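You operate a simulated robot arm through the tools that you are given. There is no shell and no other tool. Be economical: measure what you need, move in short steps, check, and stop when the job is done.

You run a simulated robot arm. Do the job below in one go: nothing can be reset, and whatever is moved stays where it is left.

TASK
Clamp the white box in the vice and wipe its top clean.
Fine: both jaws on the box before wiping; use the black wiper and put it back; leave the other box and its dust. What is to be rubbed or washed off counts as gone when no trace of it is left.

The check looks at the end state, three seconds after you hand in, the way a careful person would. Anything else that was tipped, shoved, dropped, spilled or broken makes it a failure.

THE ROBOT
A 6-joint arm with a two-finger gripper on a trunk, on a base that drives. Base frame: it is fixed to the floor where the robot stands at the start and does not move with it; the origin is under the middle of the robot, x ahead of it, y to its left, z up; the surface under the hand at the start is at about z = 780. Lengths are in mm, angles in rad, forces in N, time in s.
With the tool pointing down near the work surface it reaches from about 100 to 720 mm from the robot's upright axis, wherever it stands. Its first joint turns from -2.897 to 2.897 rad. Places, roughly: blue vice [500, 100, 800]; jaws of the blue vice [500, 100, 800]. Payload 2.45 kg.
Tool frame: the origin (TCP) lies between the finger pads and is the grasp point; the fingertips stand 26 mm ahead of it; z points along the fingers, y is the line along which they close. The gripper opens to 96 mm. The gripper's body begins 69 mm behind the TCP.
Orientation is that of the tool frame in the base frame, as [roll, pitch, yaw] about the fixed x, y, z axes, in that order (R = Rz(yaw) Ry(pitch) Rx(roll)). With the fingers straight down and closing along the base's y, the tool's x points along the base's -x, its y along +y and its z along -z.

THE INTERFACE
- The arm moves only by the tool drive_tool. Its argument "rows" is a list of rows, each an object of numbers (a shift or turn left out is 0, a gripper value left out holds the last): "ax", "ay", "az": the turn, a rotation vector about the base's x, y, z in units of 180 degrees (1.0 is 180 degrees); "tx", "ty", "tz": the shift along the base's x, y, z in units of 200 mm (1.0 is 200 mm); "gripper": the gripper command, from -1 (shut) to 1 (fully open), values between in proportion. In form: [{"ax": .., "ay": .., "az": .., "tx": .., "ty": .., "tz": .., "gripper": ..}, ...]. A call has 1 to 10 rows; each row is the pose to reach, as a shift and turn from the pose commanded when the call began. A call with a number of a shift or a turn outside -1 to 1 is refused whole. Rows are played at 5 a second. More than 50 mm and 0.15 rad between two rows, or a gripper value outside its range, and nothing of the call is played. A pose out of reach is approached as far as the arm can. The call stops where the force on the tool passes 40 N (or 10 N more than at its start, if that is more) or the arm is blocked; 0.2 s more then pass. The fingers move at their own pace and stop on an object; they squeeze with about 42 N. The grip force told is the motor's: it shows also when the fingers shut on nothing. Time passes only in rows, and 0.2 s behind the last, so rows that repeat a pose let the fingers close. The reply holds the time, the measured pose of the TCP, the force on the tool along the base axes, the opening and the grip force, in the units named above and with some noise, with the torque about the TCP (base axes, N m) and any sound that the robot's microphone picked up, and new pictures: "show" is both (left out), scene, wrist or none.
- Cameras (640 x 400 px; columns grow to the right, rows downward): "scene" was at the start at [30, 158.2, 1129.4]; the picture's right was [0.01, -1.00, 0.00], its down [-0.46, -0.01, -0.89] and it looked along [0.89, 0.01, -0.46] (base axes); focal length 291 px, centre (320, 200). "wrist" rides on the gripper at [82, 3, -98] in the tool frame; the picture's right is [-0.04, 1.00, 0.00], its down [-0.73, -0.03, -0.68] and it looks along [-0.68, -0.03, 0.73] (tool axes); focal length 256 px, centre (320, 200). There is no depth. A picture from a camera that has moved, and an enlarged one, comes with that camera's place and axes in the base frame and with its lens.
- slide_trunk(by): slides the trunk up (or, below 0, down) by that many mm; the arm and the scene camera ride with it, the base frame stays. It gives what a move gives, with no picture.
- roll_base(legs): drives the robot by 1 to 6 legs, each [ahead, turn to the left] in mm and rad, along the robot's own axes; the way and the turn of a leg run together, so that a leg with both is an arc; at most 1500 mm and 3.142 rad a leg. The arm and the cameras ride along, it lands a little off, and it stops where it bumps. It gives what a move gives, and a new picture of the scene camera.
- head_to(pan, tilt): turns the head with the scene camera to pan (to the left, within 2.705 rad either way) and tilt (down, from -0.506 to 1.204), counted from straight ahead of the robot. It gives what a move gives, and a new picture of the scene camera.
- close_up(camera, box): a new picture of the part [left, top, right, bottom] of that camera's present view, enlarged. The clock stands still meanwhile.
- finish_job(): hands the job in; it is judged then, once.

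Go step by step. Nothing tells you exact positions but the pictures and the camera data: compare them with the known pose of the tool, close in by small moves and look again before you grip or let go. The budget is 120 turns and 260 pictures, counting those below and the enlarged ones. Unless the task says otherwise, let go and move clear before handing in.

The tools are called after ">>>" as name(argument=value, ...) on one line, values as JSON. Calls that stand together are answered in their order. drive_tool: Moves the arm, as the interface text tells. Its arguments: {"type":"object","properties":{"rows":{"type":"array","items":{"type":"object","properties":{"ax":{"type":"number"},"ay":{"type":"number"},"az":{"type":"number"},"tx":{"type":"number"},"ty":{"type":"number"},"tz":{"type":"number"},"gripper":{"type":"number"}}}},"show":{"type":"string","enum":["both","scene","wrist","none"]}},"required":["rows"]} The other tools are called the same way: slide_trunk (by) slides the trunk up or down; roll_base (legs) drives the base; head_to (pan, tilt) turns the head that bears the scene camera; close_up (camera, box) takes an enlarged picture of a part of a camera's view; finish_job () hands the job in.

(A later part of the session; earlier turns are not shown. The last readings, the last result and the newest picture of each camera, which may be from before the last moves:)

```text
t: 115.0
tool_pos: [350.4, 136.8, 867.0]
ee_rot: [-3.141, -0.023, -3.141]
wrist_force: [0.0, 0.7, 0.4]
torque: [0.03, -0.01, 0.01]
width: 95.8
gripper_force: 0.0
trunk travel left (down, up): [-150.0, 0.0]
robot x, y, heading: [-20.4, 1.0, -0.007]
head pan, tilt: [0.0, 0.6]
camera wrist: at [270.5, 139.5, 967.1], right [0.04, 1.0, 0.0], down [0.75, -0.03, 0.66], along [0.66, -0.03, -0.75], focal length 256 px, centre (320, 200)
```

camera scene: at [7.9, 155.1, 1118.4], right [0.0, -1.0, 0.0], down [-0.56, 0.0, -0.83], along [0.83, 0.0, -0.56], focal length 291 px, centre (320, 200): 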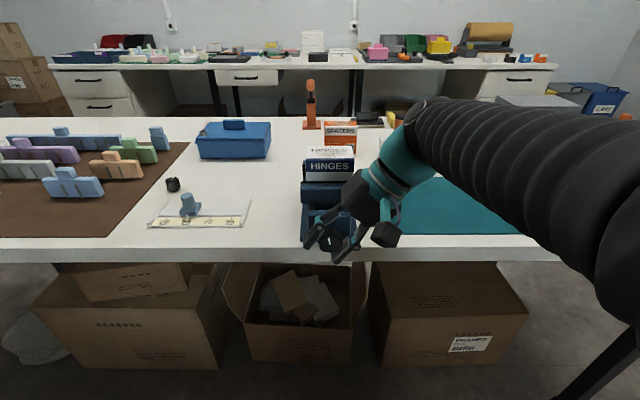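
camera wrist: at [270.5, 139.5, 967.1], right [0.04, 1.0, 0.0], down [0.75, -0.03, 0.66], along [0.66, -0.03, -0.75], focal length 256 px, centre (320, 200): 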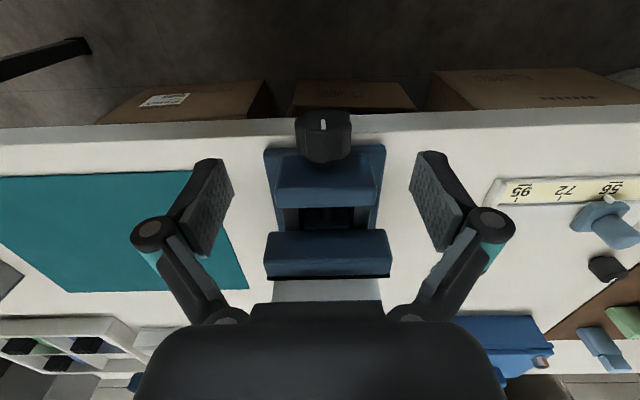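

>>> drive_tool(rows=[{"tz": -0.15}, {"tz": -0.3, "ty": 0.005}, {"tz": -0.3, "ty": 0.005}, {"tz": -0.3, "ty": 0.005, "gripper": -1}, {"tz": -0.3, "ty": 0.005, "gripper": -1}, {"tz": -0.3, "ty": 0.005, "gripper": -1}, {"tz": -0.3, "ty": 0.005, "gripper": -1, "ax": 0.02}, {"tz": -0.3, "ty": 0.005, "gripper": -1, "ax": 0.04}, {"tz": -0.3, "ty": 0.005, "gripper": -1, "ax": 0.05}, {"tz": -0.3, "ty": 0.005, "gripper": -1, "ax": 0.05}], show="none")

>>> drive_tool(rows=[{"ax": 0.01}, {"ax": 0.02}, {"ax": 0.025}, {"ax": 0.025}], show="none")

>>> drive_tool(rows=[{"ax": 0.01}, {"ax": 0.02}, {"ax": 0.025}, {"ax": 0.025}], show="wrist")

```text
t: 117.2
tool_pos: [347.3, 138.0, 805.8]
ee_rot: [2.985, -0.026, -3.137]
wrist_force: [-34.5, -1.6, 5.7]
torque: [-0.07, 0.55, -0.3]
width: 35.9
gripper_force: 45.2
trunk travel left (down, up): [-150.0, 0.0]
robot x, y, heading: [-22.7, -3.8, -0.006]
head pan, tilt: [0.0, 0.6]
```

```text
t: 118.1
tool_pos: [347.5, 138.9, 806.3]
ee_rot: [2.906, -0.027, -3.136]
wrist_force: [-12.1, -1.8, 2.6]
torque: [-0.13, -0.24, -0.43]
width: 36.2
gripper_force: 45.3
trunk travel left (down, up): [-150.0, 0.0]
robot x, y, heading: [-19.7, -3.4, -0.002]
head pan, tilt: [0.0, 0.6]
stopped in row 4: the force on the tool passed its limit at 45 N (the readings are from after the stop); the commanded pose is now the measured one
```

```text
t: 119.1
tool_pos: [347.3, 139.2, 805.3]
ee_rot: [2.827, -0.025, -3.131]
wrist_force: [-16.0, -3.4, 9.3]
torque: [-0.16, 0.73, -0.08]
width: 36.0
gripper_force: 44.6
trunk travel left (down, up): [-150.0, 0.0]
robot x, y, heading: [-22.1, -3.1, -0.002]
head pan, tilt: [0.0, 0.6]
camera wrist: at [268.5, 111.4, 902.0], right [0.04, 0.95, 0.31], down [0.75, -0.23, 0.62], along [0.66, 0.21, -0.72], focal length 256 px, centre (320, 200)
```

wrist: 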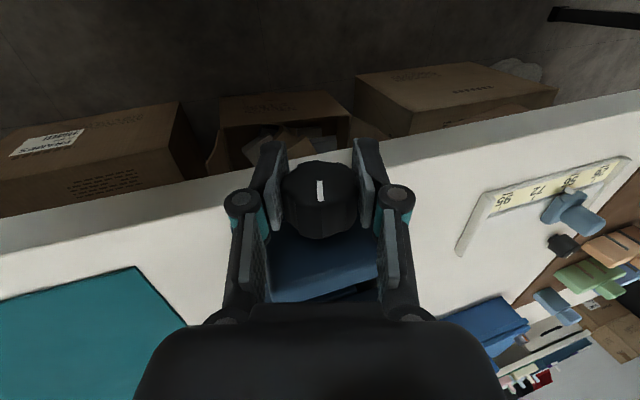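

Torque is −0.16 at about +18°. I'll unwind in tiny steps until the torque is gone, then release.

>>> drive_tool(rows=[{"ax": -0.008, "tx": -0.004}, {"ax": -0.016, "tx": -0.004}, {"ax": -0.016, "tx": -0.004}, {"ax": -0.016, "tx": -0.004}], show="none")

>>> drive_tool(rows=[{"ax": -0.008}, {"ax": -0.016}, {"ax": -0.016}, {"ax": -0.016}], show="none")

>>> drive_tool(rows=[{"ax": -0.0}, {"ax": 0.0}, {"ax": 0.0}], show="none")

```text
t: 120.1
tool_pos: [347.5, 139.3, 806.3]
ee_rot: [2.878, -0.025, -3.134]
wrist_force: [-10.3, -1.7, -3.0]
torque: [-0.12, -1.11, -0.17]
width: 36.1
gripper_force: 45.1
trunk travel left (down, up): [-150.0, 0.0]
robot x, y, heading: [-17.0, -3.7, -0.006]
head pan, tilt: [0.0, 0.6]
```

```text
t: 121.1
tool_pos: [347.3, 139.4, 804.8]
ee_rot: [2.927, -0.028, -3.135]
wrist_force: [-8.2, -0.5, -7.5]
torque: [-0.09, -0.13, -0.05]
width: 36.2
gripper_force: 44.7
trunk travel left (down, up): [-150.0, 0.0]
robot x, y, heading: [-19.2, -3.6, -0.001]
head pan, tilt: [0.0, 0.6]
```

```text
t: 121.9
tool_pos: [347.3, 139.3, 804.7]
ee_rot: [2.928, -0.028, -3.136]
wrist_force: [-8.7, 0.8, -7.6]
torque: [-0.1, 0.36, 0.07]
width: 36.3
gripper_force: 44.2
trunk travel left (down, up): [-150.0, 0.0]
robot x, y, heading: [-21.9, -3.1, -0.005]
head pan, tilt: [0.0, 0.6]
```

>>> drive_tool(rows=[{"ax": -0.01}, {"ax": -0.02}, {"ax": -0.028}, {"ax": -0.028}], show="none")

>>> drive_tool(rows=[{"ax": -0.01}, {"ax": -0.015}, {"ax": -0.015}], show="wrist")

```text
t: 122.9
tool_pos: [347.3, 138.6, 804.5]
ee_rot: [3.018, -0.027, -3.139]
wrist_force: [-9.1, -0.2, -6.2]
torque: [-0.03, 0.42, -0.01]
width: 36.2
gripper_force: 44.5
trunk travel left (down, up): [-150.0, 0.0]
robot x, y, heading: [-20.6, -3.2, -0.009]
head pan, tilt: [0.0, 0.6]
```

```text
t: 123.7
tool_pos: [347.5, 138.2, 805.8]
ee_rot: [3.063, -0.029, -3.14]
wrist_force: [-9.6, -3.0, -20.4]
torque: [-0.02, -0.95, -0.09]
width: 36.0
gripper_force: 44.8
trunk travel left (down, up): [-150.0, 0.0]
robot x, y, heading: [-20.6, -1.6, -0.007]
head pan, tilt: [0.0, 0.6]
camera wrist: at [268.8, 134.3, 905.9], right [0.04, 1.0, 0.08], down [0.75, -0.08, 0.65], along [0.66, 0.03, -0.75], focal length 256 px, centre (320, 200)
```

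wrist: 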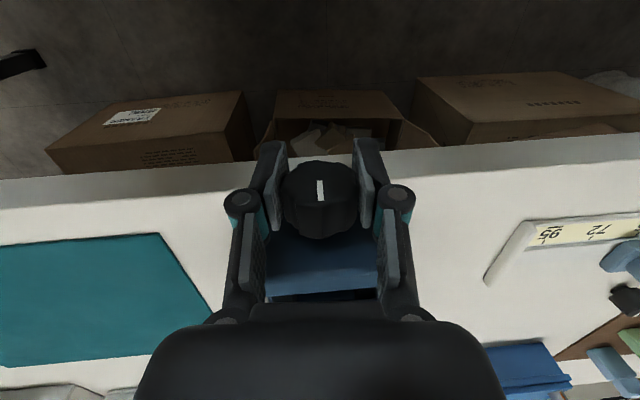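

>>> drive_tool(rows=[{"ax": 0.008, "tz": -0.004}, {"ax": 0.016, "tz": -0.006}, {"ax": 0.016, "tz": -0.006}, {"ax": 0.016, "tz": -0.006}], show="wrist")

>>> drive_tool(rows=[{"gripper": -0.1}, {"gripper": -0.1}], show="wrist")

>>> close_up(camera="wrist", box=[270, 140, 370, 250])

```text
t: 124.7
tool_pos: [347.2, 139.4, 805.3]
ee_rot: [3.013, -0.026, -3.139]
wrist_force: [-3.7, 1.5, 7.1]
torque: [-0.02, 0.93, -0.03]
width: 36.3
gripper_force: 44.6
trunk travel left (down, up): [-150.0, 0.0]
robot x, y, heading: [-22.0, 0.1, -0.007]
head pan, tilt: [0.0, 0.6]
camera wrist: at [268.5, 129.2, 905.3], right [0.04, 0.99, 0.13], down [0.75, -0.11, 0.65], along [0.66, 0.07, -0.75], focal length 256 px, centre (320, 200)
```

wrist: 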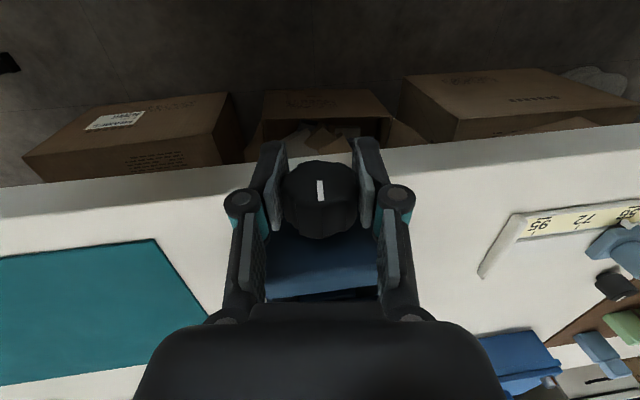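

```text
t: 125.3
tool_pos: [348.0, 139.5, 806.3]
ee_rot: [3.015, -0.027, -3.137]
wrist_force: [-0.3, -0.7, 0.1]
torque: [0.03, 0.01, -0.02]
width: 43.3
gripper_force: 0.0
trunk travel left (down, up): [-150.0, 0.0]
robot x, y, heading: [-25.4, -1.5, -0.005]
head pan, tilt: [0.0, 0.6]
camera wrist: at [268.9, 129.0, 904.6], right [0.04, 0.99, 0.13], down [0.75, -0.11, 0.65], along [0.66, 0.07, -0.75], focal length 256 px, centre (320, 200)
```

wrist: 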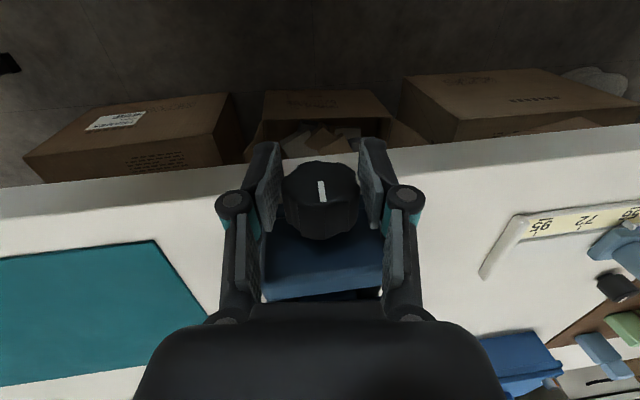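

```text
3.64 times, centred on (320, 195) of wrist
camera zoom: at [268.9, 129.0, 904.6], right [0.04, 0.99, 0.13], down [0.75, -0.11, 0.65], along [0.66, 0.07, -0.75], focal length 931 px, centre (320, 218)
```

zoom: 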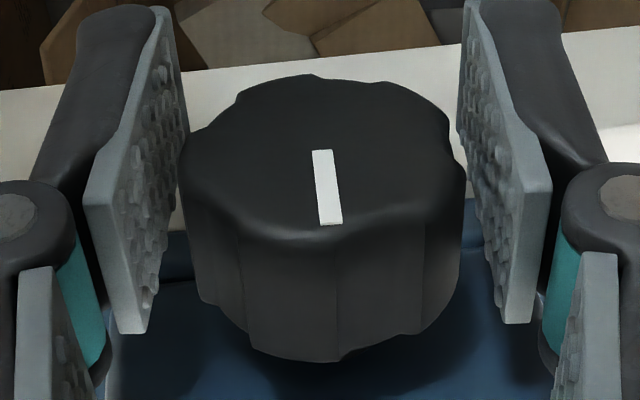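

It barely moved on release this time. I'll retreat and look from the side again.

>>> drive_tool(rows=[{"gripper": 1}, {"gripper": 1}, {"ty": -0.02, "tz": 0.15}, {"ty": -0.04, "tz": 0.35}, {"ty": -0.1, "tz": 0.55}, {"ty": -0.2, "tz": 0.75, "ax": -0.02}, {"ty": -0.25, "tz": 0.88, "ax": -0.04}, {"ty": -0.25, "tz": 0.88, "ax": -0.04}], show="none")

>>> drive_tool(rows=[{"az": 0.045, "tx": 0.1}, {"az": 0.09, "tx": 0.2}, {"az": 0.135, "tx": 0.3}, {"az": 0.18, "tx": 0.4}, {"az": 0.225, "tx": 0.5}, {"az": 0.27, "tx": 0.6}, {"az": 0.315, "tx": 0.71}, {"az": 0.36, "tx": 0.71}, {"az": 0.405, "tx": 0.71}, {"az": 0.45, "tx": 0.71}], show="none")

>>> drive_tool(rows=[{"az": 0.04, "tz": -0.1}, {"az": 0.05, "tz": -0.15}, {"az": 0.05, "tz": -0.15}], show="wrist")

>>> close_up(camera="wrist", box=[270, 50, 390, 140])

```text
t: 127.1
tool_pos: [347.8, 88.2, 979.3]
ee_rot: [3.14, -0.027, -3.141]
wrist_force: [0.0, -0.4, 0.6]
torque: [0.01, 0.0, -0.01]
width: 95.8
gripper_force: 0.0
trunk travel left (down, up): [-150.0, 0.0]
robot x, y, heading: [-19.0, -4.8, -0.003]
head pan, tilt: [0.0, 0.6]
```

```text
t: 129.3
tool_pos: [489.1, 89.2, 978.5]
ee_rot: [3.14, -0.028, -1.726]
wrist_force: [1.3, -0.7, -0.9]
torque: [0.0, -0.01, -0.01]
width: 95.9
gripper_force: 0.1
trunk travel left (down, up): [-150.0, 0.0]
robot x, y, heading: [-19.4, -2.0, -0.005]
head pan, tilt: [0.0, 0.6]
```

```text
t: 130.1
tool_pos: [489.0, 87.9, 949.5]
ee_rot: [3.14, -0.028, -1.571]
wrist_force: [0.6, 0.1, 1.3]
torque: [0.0, 0.0, 0.0]
width: 95.8
gripper_force: 0.0
trunk travel left (down, up): [-150.0, 0.0]
robot x, y, heading: [-20.3, -0.7, -0.009]
head pan, tilt: [0.0, 0.6]
camera wrist: at [486.2, 10.4, 1049.9], right [-1.0, 0.04, 0.0], down [0.03, 0.75, 0.66], along [0.02, 0.66, -0.75], focal length 256 px, centre (320, 200)
```

wrist: 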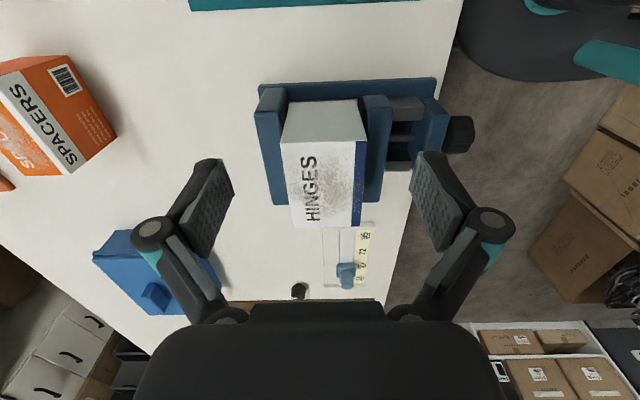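

```text
4.44 times, centred on (330, 95) of wrist
camera zoom: at [486.2, 10.4, 1049.9], right [-1.0, 0.04, 0.0], down [0.03, 0.75, 0.66], along [0.02, 0.66, -0.75], focal length 1138 px, centre (276, 667)
```

zoom: 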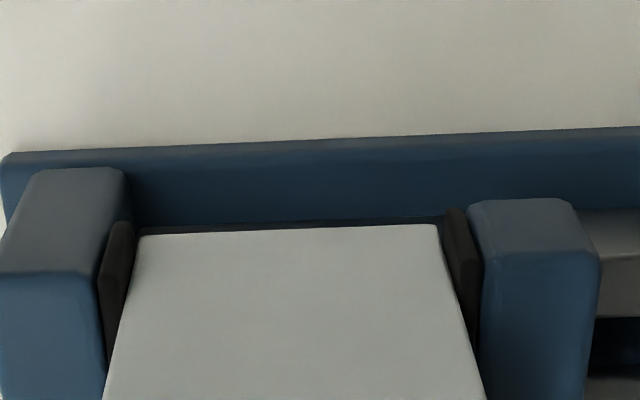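

>>> close_up(camera="wrist", box=[355, 85, 395, 125])

>>> close_up(camera="wrist", box=[270, 90, 310, 130])

```text
10.00 times, centred on (375, 105) of wrist
camera zoom: at [486.2, 10.4, 1049.9], right [-1.0, 0.04, 0.0], down [0.03, 0.75, 0.66], along [0.02, 0.66, -0.75], focal length 2560 px, centre (-230, 1150)
```

zoom: 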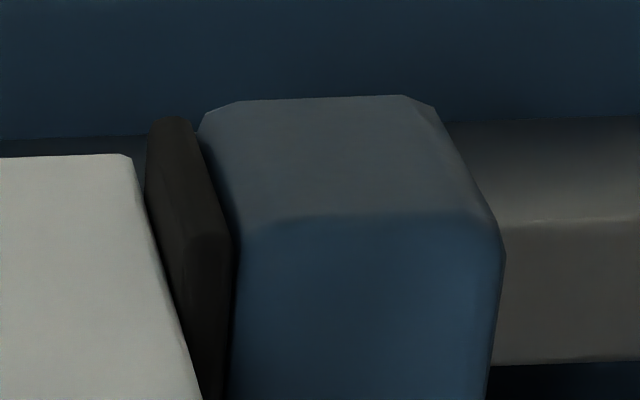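

```text
10.00 times, centred on (290, 110) of wrist
camera zoom: at [486.2, 10.4, 1049.9], right [-1.0, 0.04, 0.0], down [0.03, 0.75, 0.66], along [0.02, 0.66, -0.75], focal length 2560 px, centre (620, 1100)
```

zoom: 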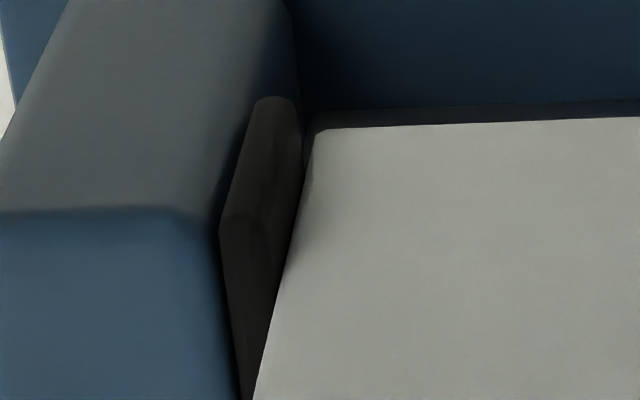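

I'll take one nearer look at the contact edges from lower at the side.

>>> drive_tool(rows=[{"ty": -0.14, "tz": -0.05}, {"ty": -0.14, "tz": -0.25}, {"ty": -0.14, "tz": -0.42}, {"ty": -0.14, "tz": -0.42}], show="wrist")

>>> close_up(camera="wrist", box=[370, 90, 420, 130])

>>> close_up(camera="wrist", box=[250, 100, 300, 140])

```text
t: 131.1
tool_pos: [493.0, 60.5, 864.0]
ee_rot: [3.141, -0.029, -1.571]
wrist_force: [0.4, 0.6, -0.6]
torque: [0.0, -0.01, -0.03]
width: 95.7
gripper_force: 0.2
trunk travel left (down, up): [-150.0, 0.0]
robot x, y, heading: [-20.6, -2.9, -0.008]
head pan, tilt: [0.0, 0.6]
camera wrist: at [489.1, -18.0, 964.8], right [-1.0, 0.04, 0.0], down [0.03, 0.75, 0.66], along [0.03, 0.66, -0.75], focal length 256 px, centre (320, 200)
```

wrist: 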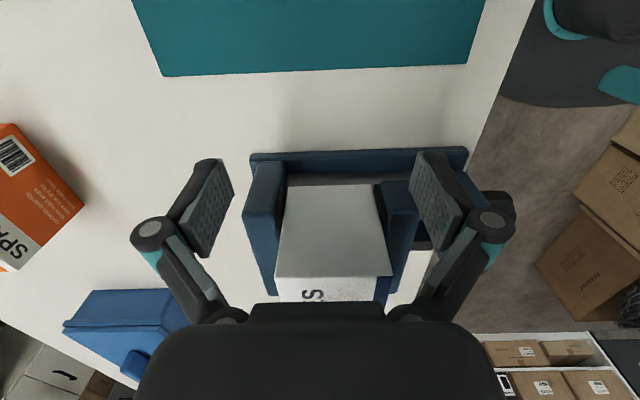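

```text
10.00 times, centred on (395, 110) of wrist
camera zoom: at [489.1, -18.0, 964.8], right [-1.0, 0.04, 0.0], down [0.03, 0.75, 0.66], along [0.03, 0.66, -0.75], focal length 2560 px, centre (-430, 1100)
```

zoom: 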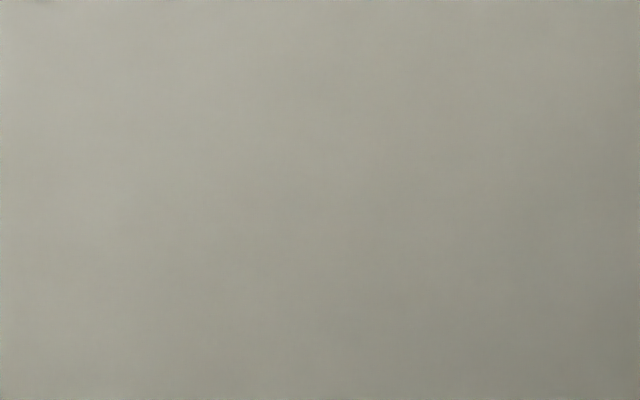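

```text
10.00 times, centred on (275, 120) of wrist
camera zoom: at [489.1, -18.0, 964.8], right [-1.0, 0.04, 0.0], down [0.03, 0.75, 0.66], along [0.03, 0.66, -0.75], focal length 2560 px, centre (770, 1000)
```

zoom: 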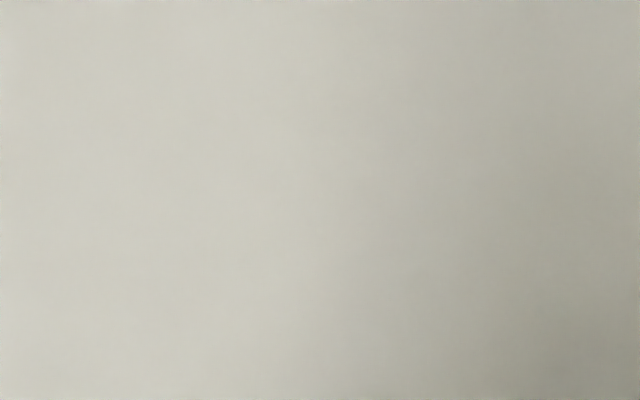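

>>> close_up(camera="wrist", box=[360, 170, 410, 210])

>>> close_up(camera="wrist", box=[260, 170, 310, 210])

```text
10.00 times, centred on (385, 190) of wrist
camera zoom: at [489.1, -18.0, 964.8], right [-1.0, 0.04, 0.0], down [0.03, 0.75, 0.66], along [0.03, 0.66, -0.75], focal length 2560 px, centre (-330, 300)
```

zoom: 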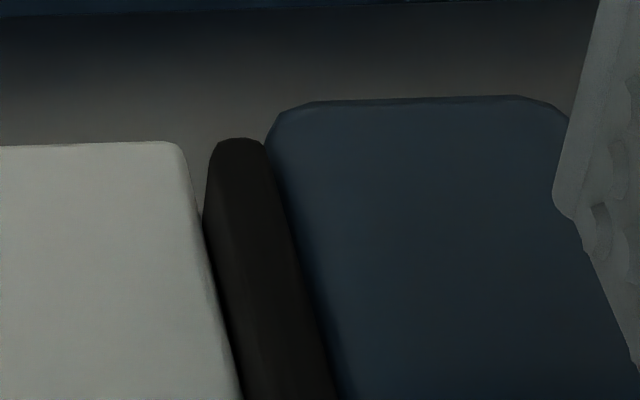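

```text
10.00 times, centred on (285, 190) of wrist
camera zoom: at [489.1, -18.0, 964.8], right [-1.0, 0.04, 0.0], down [0.03, 0.75, 0.66], along [0.03, 0.66, -0.75], focal length 2560 px, centre (670, 300)
```

zoom: 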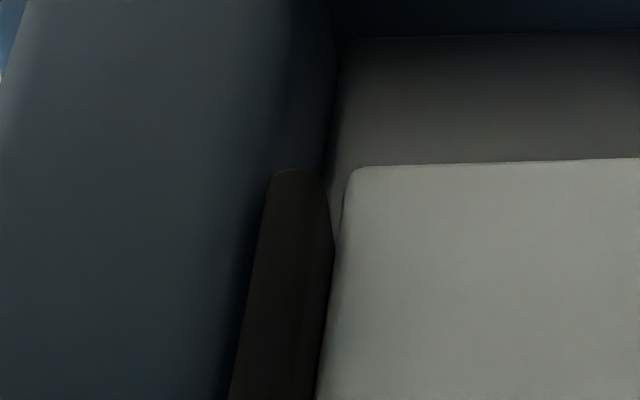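

Up close both pads meet the box faces, so it is clamped on both sides. Next is the wiper: I'll rise and drive forward.

>>> drive_tool(rows=[{"tz": 0.2}, {"tz": 0.4}, {"tz": 0.55}, {"tz": 0.55}], show="none")

>>> roll_base(legs=[[200, 0.006]])

>>> close_up(camera="scene", box=[280, 120, 420, 210])

>>> head_to(pan=0.0, tilt=1.2)

```text
t: 132.1
tool_pos: [490.1, 62.1, 974.1]
ee_rot: [3.137, -0.028, -1.57]
wrist_force: [-0.1, 0.8, 0.3]
torque: [-0.01, 0.01, 0.0]
width: 96.2
gripper_force: 0.1
trunk travel left (down, up): [-150.0, 0.0]
robot x, y, heading: [-23.0, -1.6, -0.009]
head pan, tilt: [0.0, 0.6]
```

```text
t: 133.7
tool_pos: [688.3, 63.1, 974.4]
ee_rot: [3.139, -0.027, -1.565]
wrist_force: [0.3, 0.1, -0.9]
torque: [0.0, 0.01, 0.02]
width: 95.6
gripper_force: 0.0
trunk travel left (down, up): [-150.0, 0.0]
robot x, y, heading: [179.9, -3.2, 0.001]
head pan, tilt: [0.0, 0.6]
camera scene: at [205.5, 154.1, 1118.4], right [0.0, -1.0, 0.0], down [-0.56, 0.0, -0.83], along [0.83, 0.0, -0.56], focal length 291 px, centre (320, 200)
```

scene: 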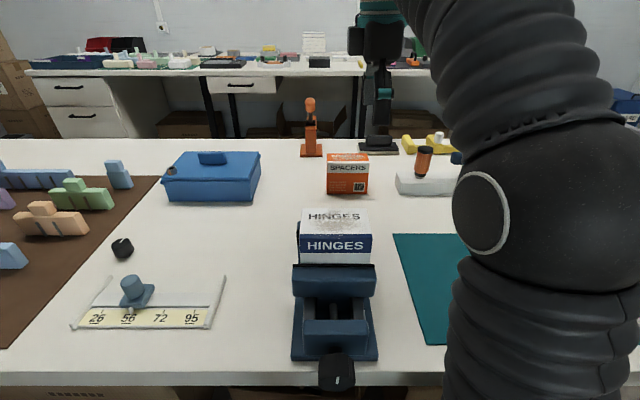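

```text
4.44 times, centred on (350, 165) of scene
camera zoom: at [205.5, 154.1, 1118.4], right [0.0, -1.0, 0.0], down [-0.56, 0.0, -0.83], along [0.83, 0.0, -0.56], focal length 1295 px, centre (187, 356)
```

zoom: 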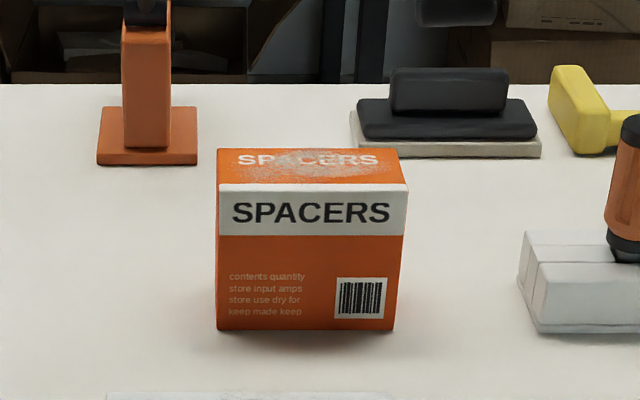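

```text
t: 134.7
tool_pos: [689.1, 64.1, 974.3]
ee_rot: [3.14, -0.028, -1.566]
wrist_force: [0.3, -0.3, -0.3]
torque: [0.01, -0.02, 0.02]
width: 96.0
gripper_force: 0.0
trunk travel left (down, up): [-150.0, 0.0]
robot x, y, heading: [178.1, -1.3, -0.0]
head pan, tilt: [0.0, 1.201]
camera scene: at [173.1, 154.1, 1073.8], right [0.0, -1.0, 0.0], down [-0.93, 0.0, -0.36], along [0.36, 0.0, -0.93], focal length 291 px, centre (320, 200)
```

scene: 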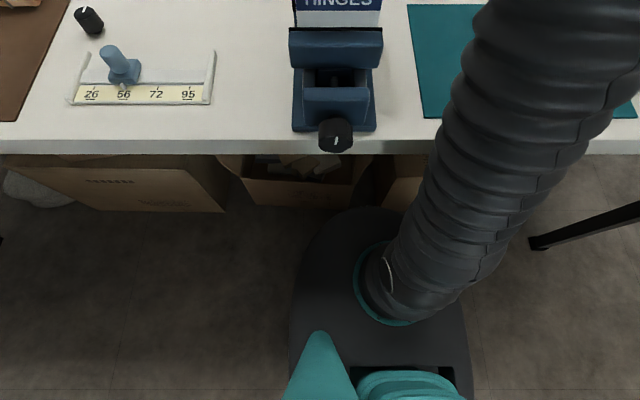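

The wiper's handle is at about x 936–962, y −39…32, z 802–821 on a 115 mm wide plate. It's a little out of straight-down reach, so I'll grip the handle by its ends (closing along y) with the hand tilted forward 25°. First I'll turn and tilt while high.

>>> head_to(pan=0.0, tilt=0.6)

>>> drive_tool(rows=[{"az": -0.045, "ty": -0.06}, {"az": -0.09, "ty": -0.12}, {"az": -0.135, "ty": -0.18}, {"az": -0.18, "ty": -0.24}, {"az": -0.225, "ty": -0.3}, {"az": -0.27, "ty": -0.33}, {"az": -0.315, "ty": -0.33}, {"az": -0.36, "ty": -0.33}, {"az": -0.405, "ty": -0.33}, {"az": -0.45, "ty": -0.33}], show="none")

>>> drive_tool(rows=[{"az": -0.045}, {"az": -0.053, "tz": -0.1}, {"az": -0.053, "tz": -0.2}, {"az": -0.053, "tz": -0.2}], show="none")

>>> drive_tool(rows=[{"ay": -0.04, "tx": 0.2}, {"ay": -0.08, "tx": 0.4}, {"ay": -0.12, "tx": 0.6}, {"ay": -0.148, "tx": 0.75}, {"ay": -0.148, "tx": 0.75}])

```text
t: 135.7
tool_pos: [688.9, 63.3, 974.8]
ee_rot: [3.139, -0.029, -1.565]
wrist_force: [-0.3, 0.5, 0.0]
torque: [-0.01, 0.01, 0.02]
width: 95.9
gripper_force: 0.0
trunk travel left (down, up): [-150.0, 0.0]
robot x, y, heading: [175.4, -3.1, 0.002]
head pan, tilt: [0.0, 0.6]
camera scene: at [205.5, 154.1, 1118.3], right [0.0, -1.0, 0.0], down [-0.57, 0.0, -0.82], along [0.82, 0.0, -0.57], focal length 291 px, centre (320, 200)
```

scene: 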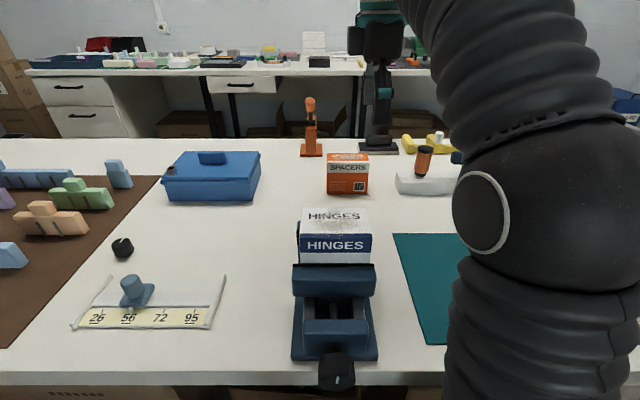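

```text
t: 137.9
tool_pos: [688.6, -0.3, 975.3]
ee_rot: [3.14, -0.027, -2.981]
wrist_force: [-0.3, 0.3, 0.1]
torque: [0.01, 0.01, -0.04]
width: 96.1
gripper_force: 0.1
trunk travel left (down, up): [-150.0, 0.0]
robot x, y, heading: [178.7, -3.7, 0.002]
head pan, tilt: [0.0, 0.6]
```

```text
t: 138.9
tool_pos: [689.0, -1.5, 935.8]
ee_rot: [3.141, -0.028, 3.137]
wrist_force: [0.1, -0.4, 0.2]
torque: [0.0, 0.01, 0.01]
width: 95.8
gripper_force: 0.0
trunk travel left (down, up): [-150.0, 0.0]
robot x, y, heading: [177.7, -0.6, 0.003]
head pan, tilt: [0.0, 0.6]
```

```text
t: 140.1
tool_pos: [837.0, -1.4, 933.4]
ee_rot: [3.136, 0.437, 3.136]
wrist_force: [0.4, -0.5, -0.7]
torque: [-0.01, 0.03, 0.0]
width: 95.9
gripper_force: 0.2
trunk travel left (down, up): [-150.0, 0.0]
robot x, y, heading: [177.1, -4.3, -0.001]
head pan, tilt: [0.0, 0.6]
camera scene: at [205.5, 154.0, 1118.4], right [0.0, -1.0, 0.0], down [-0.56, 0.0, -0.83], along [0.83, 0.0, -0.56], focal length 291 px, centre (320, 200)
camera wrist: at [721.8, 1.9, 987.7], right [0.04, 1.0, 0.02], down [0.38, -0.03, 0.93], along [0.93, -0.03, -0.38], focal length 256 px, centre (320, 200)
```

scene: 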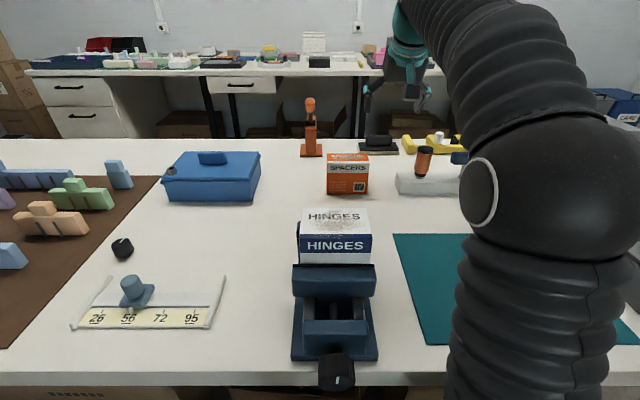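
wrist: 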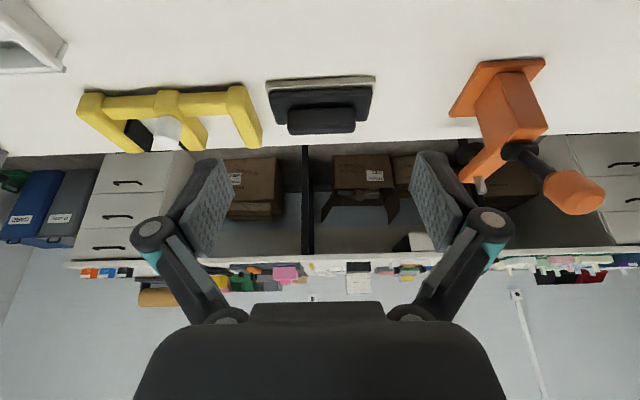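

The wiper is straight ahead and square to the hand, with its handle centre near (925–945, −2). I'll approach closer and re-measure.

>>> drive_tool(rows=[{"tx": 0.17, "tz": -0.14}, {"tx": 0.34, "tz": -0.28}, {"tx": 0.34, "tz": -0.28}])

>>> close_up(camera="wrist", box=[220, 60, 420, 200])

>>> close_up(camera="scene", box=[330, 80, 450, 170])

```text
t: 140.9
tool_pos: [899.3, -1.8, 889.0]
ee_rot: [3.135, 0.447, 3.136]
wrist_force: [-0.4, -0.4, 0.4]
torque: [0.0, 0.03, -0.01]
width: 95.8
gripper_force: 0.0
trunk travel left (down, up): [-150.0, 0.0]
robot x, y, heading: [176.5, -4.5, 0.0]
head pan, tilt: [0.0, 0.6]
camera scene: at [191.7, 154.1, 1121.7], right [0.0, -1.0, 0.0], down [-0.55, 0.0, -0.83], along [0.83, 0.0, -0.55], focal length 291 px, centre (320, 200)
camera wrist: at [782.5, 1.7, 942.4], right [0.04, 1.0, 0.02], down [0.37, -0.03, 0.93], along [0.93, -0.03, -0.37], focal length 256 px, centre (320, 200)
```

scene: 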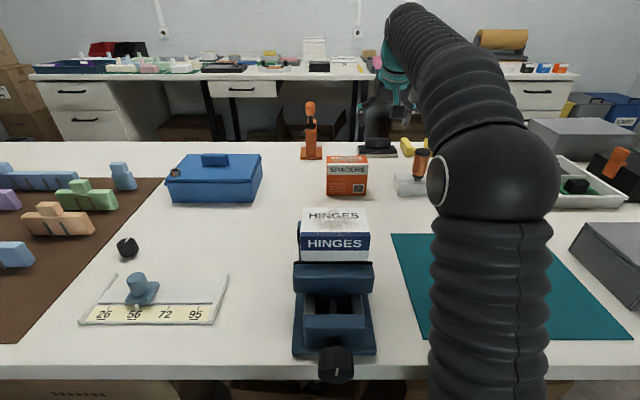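
wrist: 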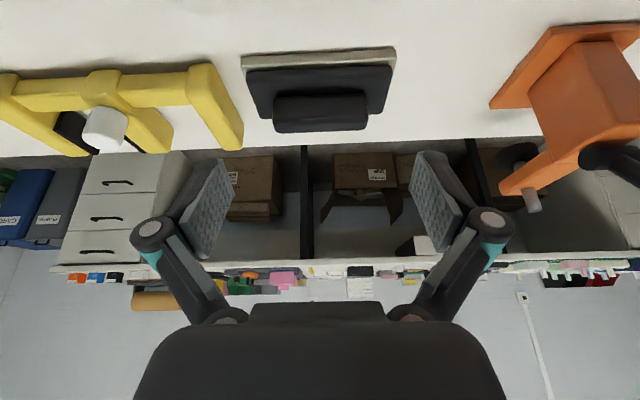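

```text
2.86 times, centred on (320, 130) of wrist
camera zoom: at [782.5, 1.7, 942.4], right [0.04, 1.0, 0.02], down [0.37, -0.03, 0.93], along [0.93, -0.03, -0.37], focal length 731 px, centre (320, 400)
```

zoom: 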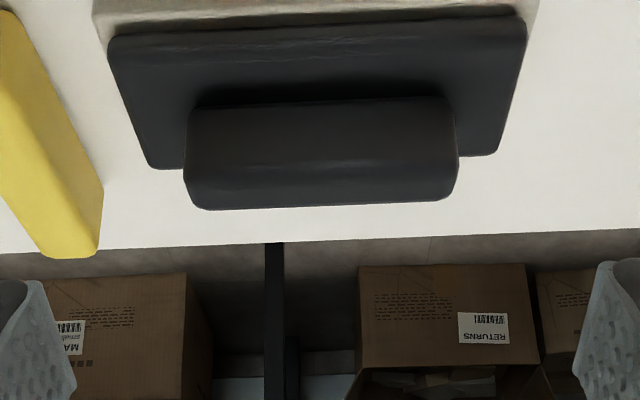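

```text
4.44 times, centred on (390, 125) of scene
camera zoom: at [191.7, 154.1, 1121.7], right [0.0, -1.0, 0.0], down [-0.55, 0.0, -0.83], along [0.83, 0.0, -0.55], focal length 1295 px, centre (9, 533)
```

zoom: 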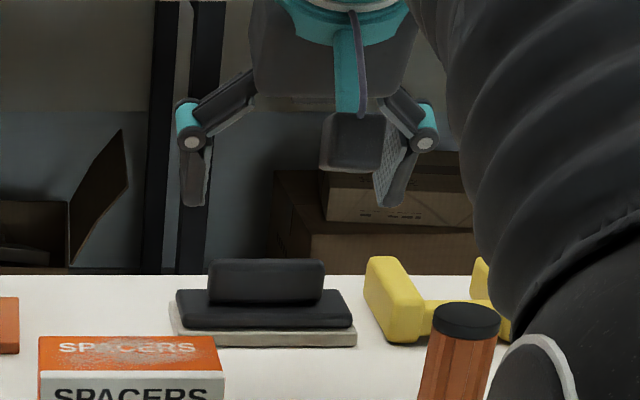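

The handle spans x 930–947, y −36…33, z 802–821. I'll lower so the fingertips straddle its ends just above the plate.

>>> drive_tool(rows=[{"tx": 0.07, "tz": -0.12}, {"tx": 0.126, "tz": -0.245}, {"tx": 0.126, "tz": -0.245}])

>>> close_up(camera="wrist", box=[200, 60, 440, 260])

>>> close_up(camera="scene", box=[330, 80, 450, 170])

```text
t: 141.7
tool_pos: [920.4, -2.8, 840.6]
ee_rot: [3.138, 0.454, 3.136]
wrist_force: [1.1, -0.8, -0.1]
torque: [0.03, 0.05, 0.04]
width: 95.9
gripper_force: 0.1
trunk travel left (down, up): [-150.0, 0.0]
robot x, y, heading: [176.5, 1.6, -0.003]
head pan, tilt: [0.0, 0.6]
camera scene: at [159.9, 154.2, 1126.4], right [0.0, -1.0, 0.0], down [-0.53, 0.0, -0.85], along [0.85, 0.0, -0.53], focal length 291 px, centre (320, 200)
camera wrist: at [804.4, 1.9, 893.6], right [0.04, 1.0, 0.02], down [0.36, -0.03, 0.93], along [0.93, -0.03, -0.36], focal length 256 px, centre (320, 200)
```

scene: 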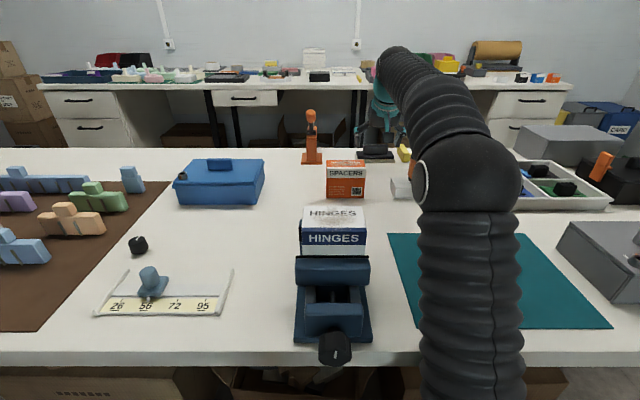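
wrist: 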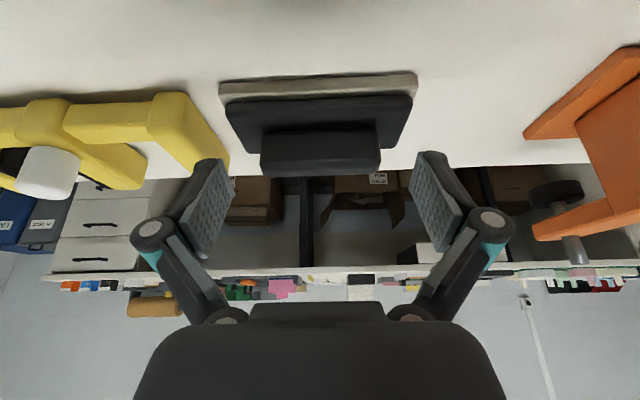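

```text
2.00 times, centred on (320, 160) of wrist
camera zoom: at [804.4, 1.9, 893.6], right [0.04, 1.0, 0.02], down [0.36, -0.03, 0.93], along [0.93, -0.03, -0.36], focal length 512 px, centre (320, 280)
```

zoom: 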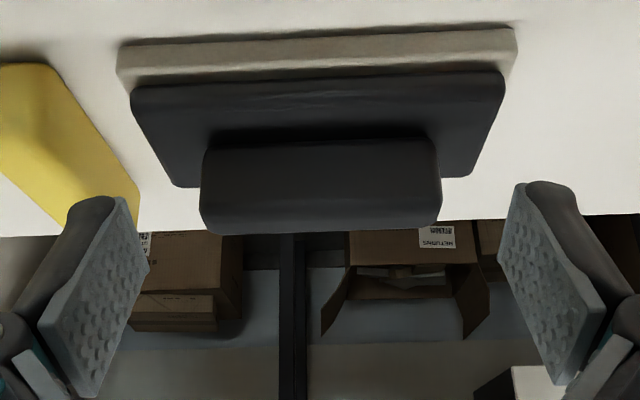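

```text
4.44 times, centred on (390, 125) of scene
camera zoom: at [159.9, 154.2, 1126.4], right [0.0, -1.0, 0.0], down [-0.53, 0.0, -0.85], along [0.85, 0.0, -0.53], focal length 1295 px, centre (9, 533)
```

zoom: 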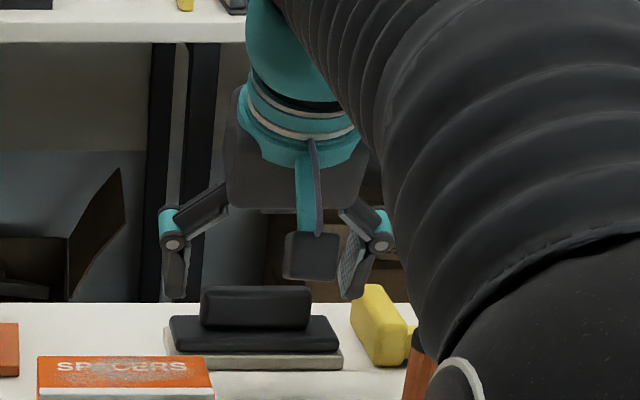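

The scene camera shows the robot body leaning back about 0.04 rad, so part of the arm is likely pressing on the table edge at this reach. I'll retreat right away and inspect.

>>> drive_tool(rows=[{"tx": -0.06, "tz": 0.12}, {"tx": -0.12, "tz": 0.24}, {"tx": -0.25, "tz": 0.36}, {"tx": -0.42, "tz": 0.46}, {"tx": -0.42, "tz": 0.46}], show="none")

>>> head_to(pan=-0.4, tilt=0.9)

```text
t: 142.9
tool_pos: [849.0, -2.0, 918.7]
ee_rot: [3.136, 0.438, 3.137]
wrist_force: [-0.9, 0.3, 0.4]
torque: [0.01, 0.0, -0.03]
width: 95.9
gripper_force: 0.0
trunk travel left (down, up): [-150.0, 0.0]
robot x, y, heading: [177.3, -6.1, -0.001]
head pan, tilt: [0.0, 0.6]
```

```text
t: 143.8
tool_pos: [850.5, -2.7, 917.5]
ee_rot: [3.136, 0.436, 3.136]
wrist_force: [-0.5, 0.0, -0.4]
torque: [0.03, 0.06, 0.0]
width: 96.0
gripper_force: 0.1
trunk travel left (down, up): [-150.0, 0.0]
robot x, y, heading: [175.8, -3.3, 0.004]
head pan, tilt: [-0.4, 0.901]
camera scene: at [186.7, 124.7, 1093.7], right [-0.39, -0.92, 0.0], down [-0.72, 0.3, -0.62], along [0.57, -0.24, -0.78], focal length 291 px, centre (320, 200)
```

scene: 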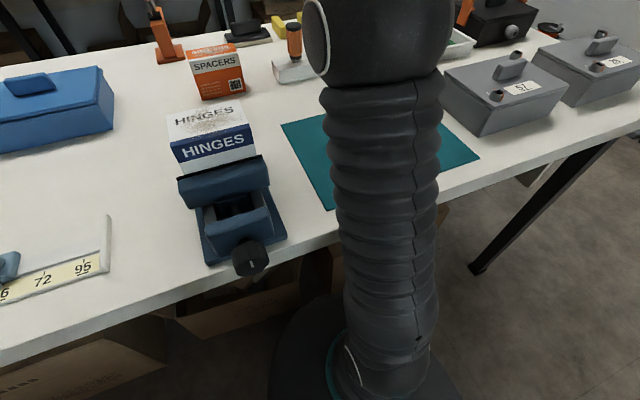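

The arm's big lower link passes right at the table edge, so I need the wrist further back. I'll flip the hand 180° about its axis so the camera rides on top, which lets me tilt the hand much more for the pick.

>>> drive_tool(rows=[{"tx": -0.15, "tz": 0.1, "ax": -0.017, "az": 0.036}, {"tx": -0.25, "tz": 0.15, "ax": -0.034, "az": 0.072}, {"tx": -0.25, "tz": 0.15, "ax": -0.051, "az": 0.109}, {"tx": -0.25, "tz": 0.15, "ax": -0.068, "az": 0.145}, {"tx": -0.25, "tz": 0.15, "ax": -0.085, "az": 0.181}, {"tx": -0.25, "tz": 0.15, "ax": -0.102, "az": 0.217}, {"tx": -0.25, "tz": 0.15, "ax": -0.118, "az": 0.254}, {"tx": -0.25, "tz": 0.15, "ax": -0.135, "az": 0.29}, {"tx": -0.25, "tz": 0.15, "ax": -0.152, "az": 0.326}, {"tx": -0.25, "tz": 0.15, "ax": -0.169, "az": 0.362}], show="none")

>>> drive_tool(rows=[{"ax": -0.017, "az": 0.036}, {"ax": -0.034, "az": 0.072}, {"ax": -0.051, "az": 0.109}, {"ax": -0.068, "az": 0.145}, {"ax": -0.085, "az": 0.181}, {"ax": -0.102, "az": 0.217}, {"ax": -0.118, "az": 0.254}, {"ax": -0.135, "az": 0.29}, {"ax": -0.152, "az": 0.326}, {"ax": -0.169, "az": 0.362}], show="none")

>>> drive_tool(rows=[{"ax": -0.017, "az": 0.036}, {"ax": -0.034, "az": 0.072}, {"ax": -0.051, "az": 0.109}, {"ax": -0.068, "az": 0.145}, {"ax": -0.085, "az": 0.181}, {"ax": -0.085, "az": 0.181}], show="wrist")

>>> head_to(pan=0.0, tilt=0.6)

```text
t: 146.0
tool_pos: [796.2, -2.5, 950.8]
ee_rot: [-2.726, 0.133, -1.861]
wrist_force: [0.5, 0.0, -0.1]
torque: [-0.03, 0.01, 0.02]
width: 95.8
gripper_force: 0.0
trunk travel left (down, up): [-150.0, 0.0]
robot x, y, heading: [181.7, -4.5, 0.003]
head pan, tilt: [-0.4, 0.901]
```

```text
t: 148.2
tool_pos: [797.5, -2.5, 952.2]
ee_rot: [-2.875, -0.35, -0.683]
wrist_force: [0.3, 0.3, -0.2]
torque: [-0.01, -0.02, 0.03]
width: 96.1
gripper_force: 0.1
trunk travel left (down, up): [-150.0, 0.0]
robot x, y, heading: [175.4, -1.5, 0.001]
head pan, tilt: [-0.4, 0.901]
```

```text
t: 149.6
tool_pos: [792.8, 38.4, 947.9]
ee_rot: [3.138, -0.439, -0.034]
wrist_force: [0.4, -0.1, 0.3]
torque: [0.02, -0.01, 0.02]
width: 96.0
gripper_force: 0.2
out of reach, approached as far as the arm can: row 5, 6
trunk travel left (down, up): [-150.0, 0.0]
robot x, y, heading: [178.8, -1.7, 0.002]
head pan, tilt: [-0.4, 0.901]
camera wrist: at [825.5, 34.3, 1071.0], right [-0.07, -1.0, -0.01], down [-0.95, 0.06, 0.3], along [-0.3, 0.03, -0.95], focal length 256 px, centre (320, 200)
```

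wrist: 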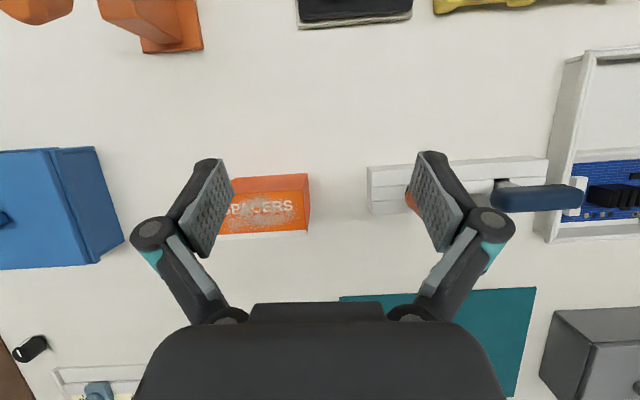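

```text
t: 150.5
tool_pos: [793.2, 37.3, 946.8]
ee_rot: [3.136, -0.44, -0.035]
wrist_force: [-0.3, -0.5, 0.4]
torque: [0.02, -0.01, 0.02]
width: 95.8
gripper_force: 0.0
trunk travel left (down, up): [-150.0, 0.0]
robot x, y, heading: [176.9, -3.5, -0.003]
head pan, tilt: [0.0, 0.6]
camera scene: at [205.5, 154.0, 1118.3], right [0.0, -1.0, 0.0], down [-0.57, 0.0, -0.82], along [0.82, 0.0, -0.57], focal length 291 px, centre (320, 200)
```

scene: 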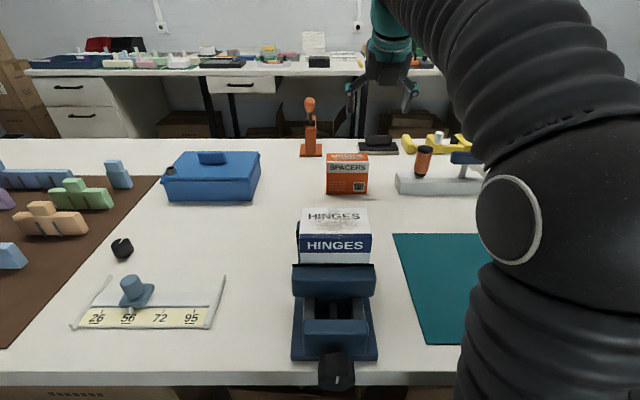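

The flip worked, ending at the wrist's joint limit, and the robot stands upright again. I'll tilt to about 50° and move toward the wiper in steps, watching the camera data for leaning.

>>> drive_tool(rows=[{"ay": -0.04, "az": -0.01, "ty": -0.05}, {"ay": -0.08, "az": -0.02, "ty": -0.1}, {"ay": -0.12, "az": -0.02, "ty": -0.15}, {"ay": -0.137, "az": -0.02, "ty": -0.2}, {"ay": -0.137, "az": -0.02, "ty": -0.2}])

```text
t: 151.7
tool_pos: [791.6, -1.3, 944.8]
ee_rot: [-3.116, -0.868, -0.089]
wrist_force: [-0.3, -0.2, 0.3]
torque: [0.01, 0.01, 0.02]
width: 95.8
gripper_force: 0.1
trunk travel left (down, up): [-150.0, 0.0]
robot x, y, heading: [179.9, -1.2, 0.0]
head pan, tilt: [0.0, 0.6]
camera scene: at [205.5, 154.1, 1118.4], right [0.0, -1.0, 0.0], down [-0.56, 0.0, -0.83], along [0.83, 0.0, -0.56], focal length 291 px, centre (320, 200)
camera wrist: at [768.9, -5.3, 1071.4], right [-0.09, -0.99, -0.05], down [-0.99, 0.1, -0.12], along [0.12, 0.04, -0.99], focal length 256 px, centre (320, 200)
```

scene: 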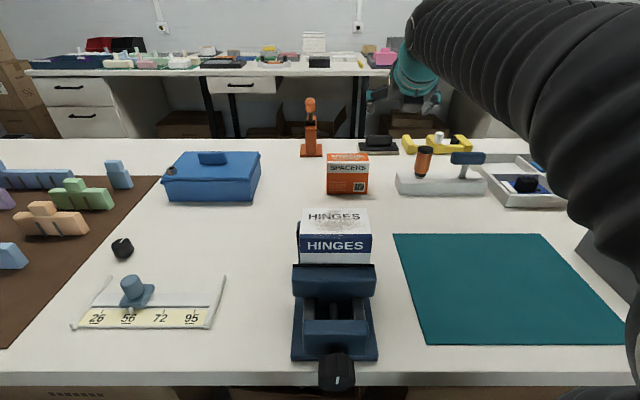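
wrist: 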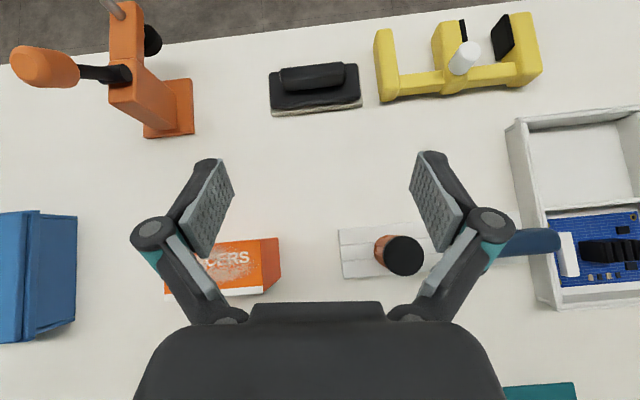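

There's a clear view of the wiper; its handle centre is near (931–938, 0). I'll advance along the tool axis.

>>> drive_tool(rows=[{"tx": 0.15, "tz": -0.13}, {"tx": 0.3, "tz": -0.26}, {"tx": 0.44, "tz": -0.385}, {"tx": 0.44, "tz": -0.385}])

>>> close_up(camera="wrist", box=[220, 60, 420, 220])

>>> close_up(camera="scene", box=[330, 80, 450, 200])

```text
t: 152.7
tool_pos: [880.1, -0.0, 869.9]
ee_rot: [-3.116, -0.868, -0.087]
wrist_force: [-0.6, -0.5, -0.6]
torque: [0.0, 0.02, -0.02]
width: 96.1
gripper_force: 0.0
trunk travel left (down, up): [-150.0, 0.0]
robot x, y, heading: [177.5, -2.6, -0.001]
head pan, tilt: [0.0, 0.6]
camera scene: at [205.4, 154.0, 1118.4], right [0.0, -1.0, 0.0], down [-0.56, 0.0, -0.83], along [0.83, 0.0, -0.56], focal length 291 px, centre (320, 200)
camera wrist: at [857.0, -5.1, 995.0], right [-0.09, -0.99, -0.05], down [-0.99, 0.1, -0.12], along [0.12, 0.04, -0.99], focal length 256 px, centre (320, 200)
```

scene: 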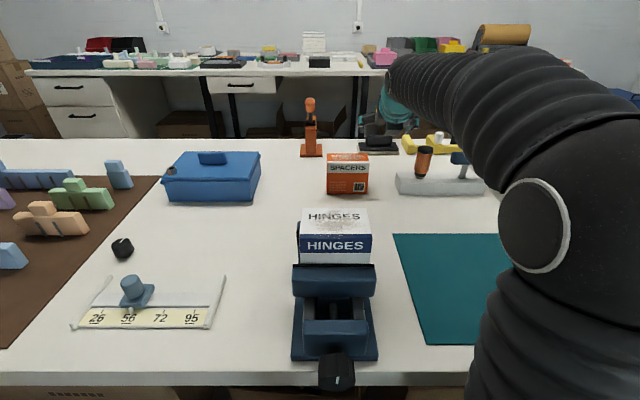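
wrist: 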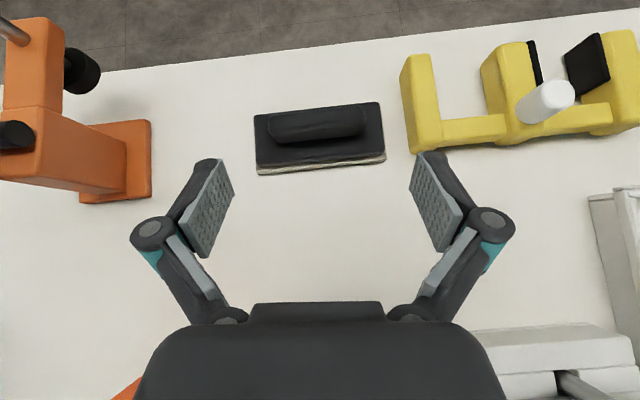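

```text
2.50 times, centred on (320, 140) of wrist
camera zoom: at [857.0, -5.1, 995.0], right [-0.09, -0.99, -0.05], down [-0.99, 0.1, -0.12], along [0.12, 0.04, -0.99], focal length 640 px, centre (320, 350)
```

zoom: 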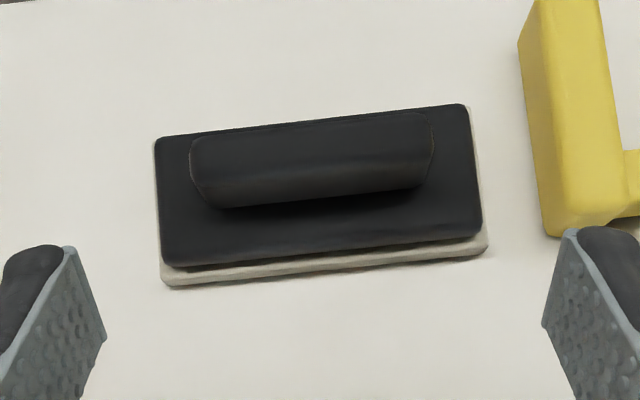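

```text
3.33 times, centred on (390, 140) of scene
camera zoom: at [205.4, 154.0, 1118.4], right [0.0, -1.0, 0.0], down [-0.56, 0.0, -0.83], along [0.83, 0.0, -0.56], focal length 971 px, centre (87, 400)
```

zoom: 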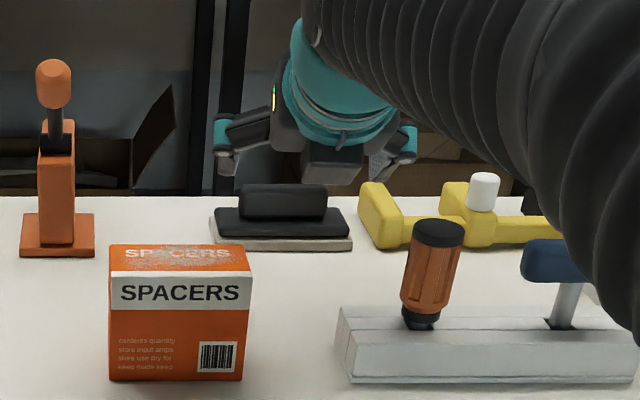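

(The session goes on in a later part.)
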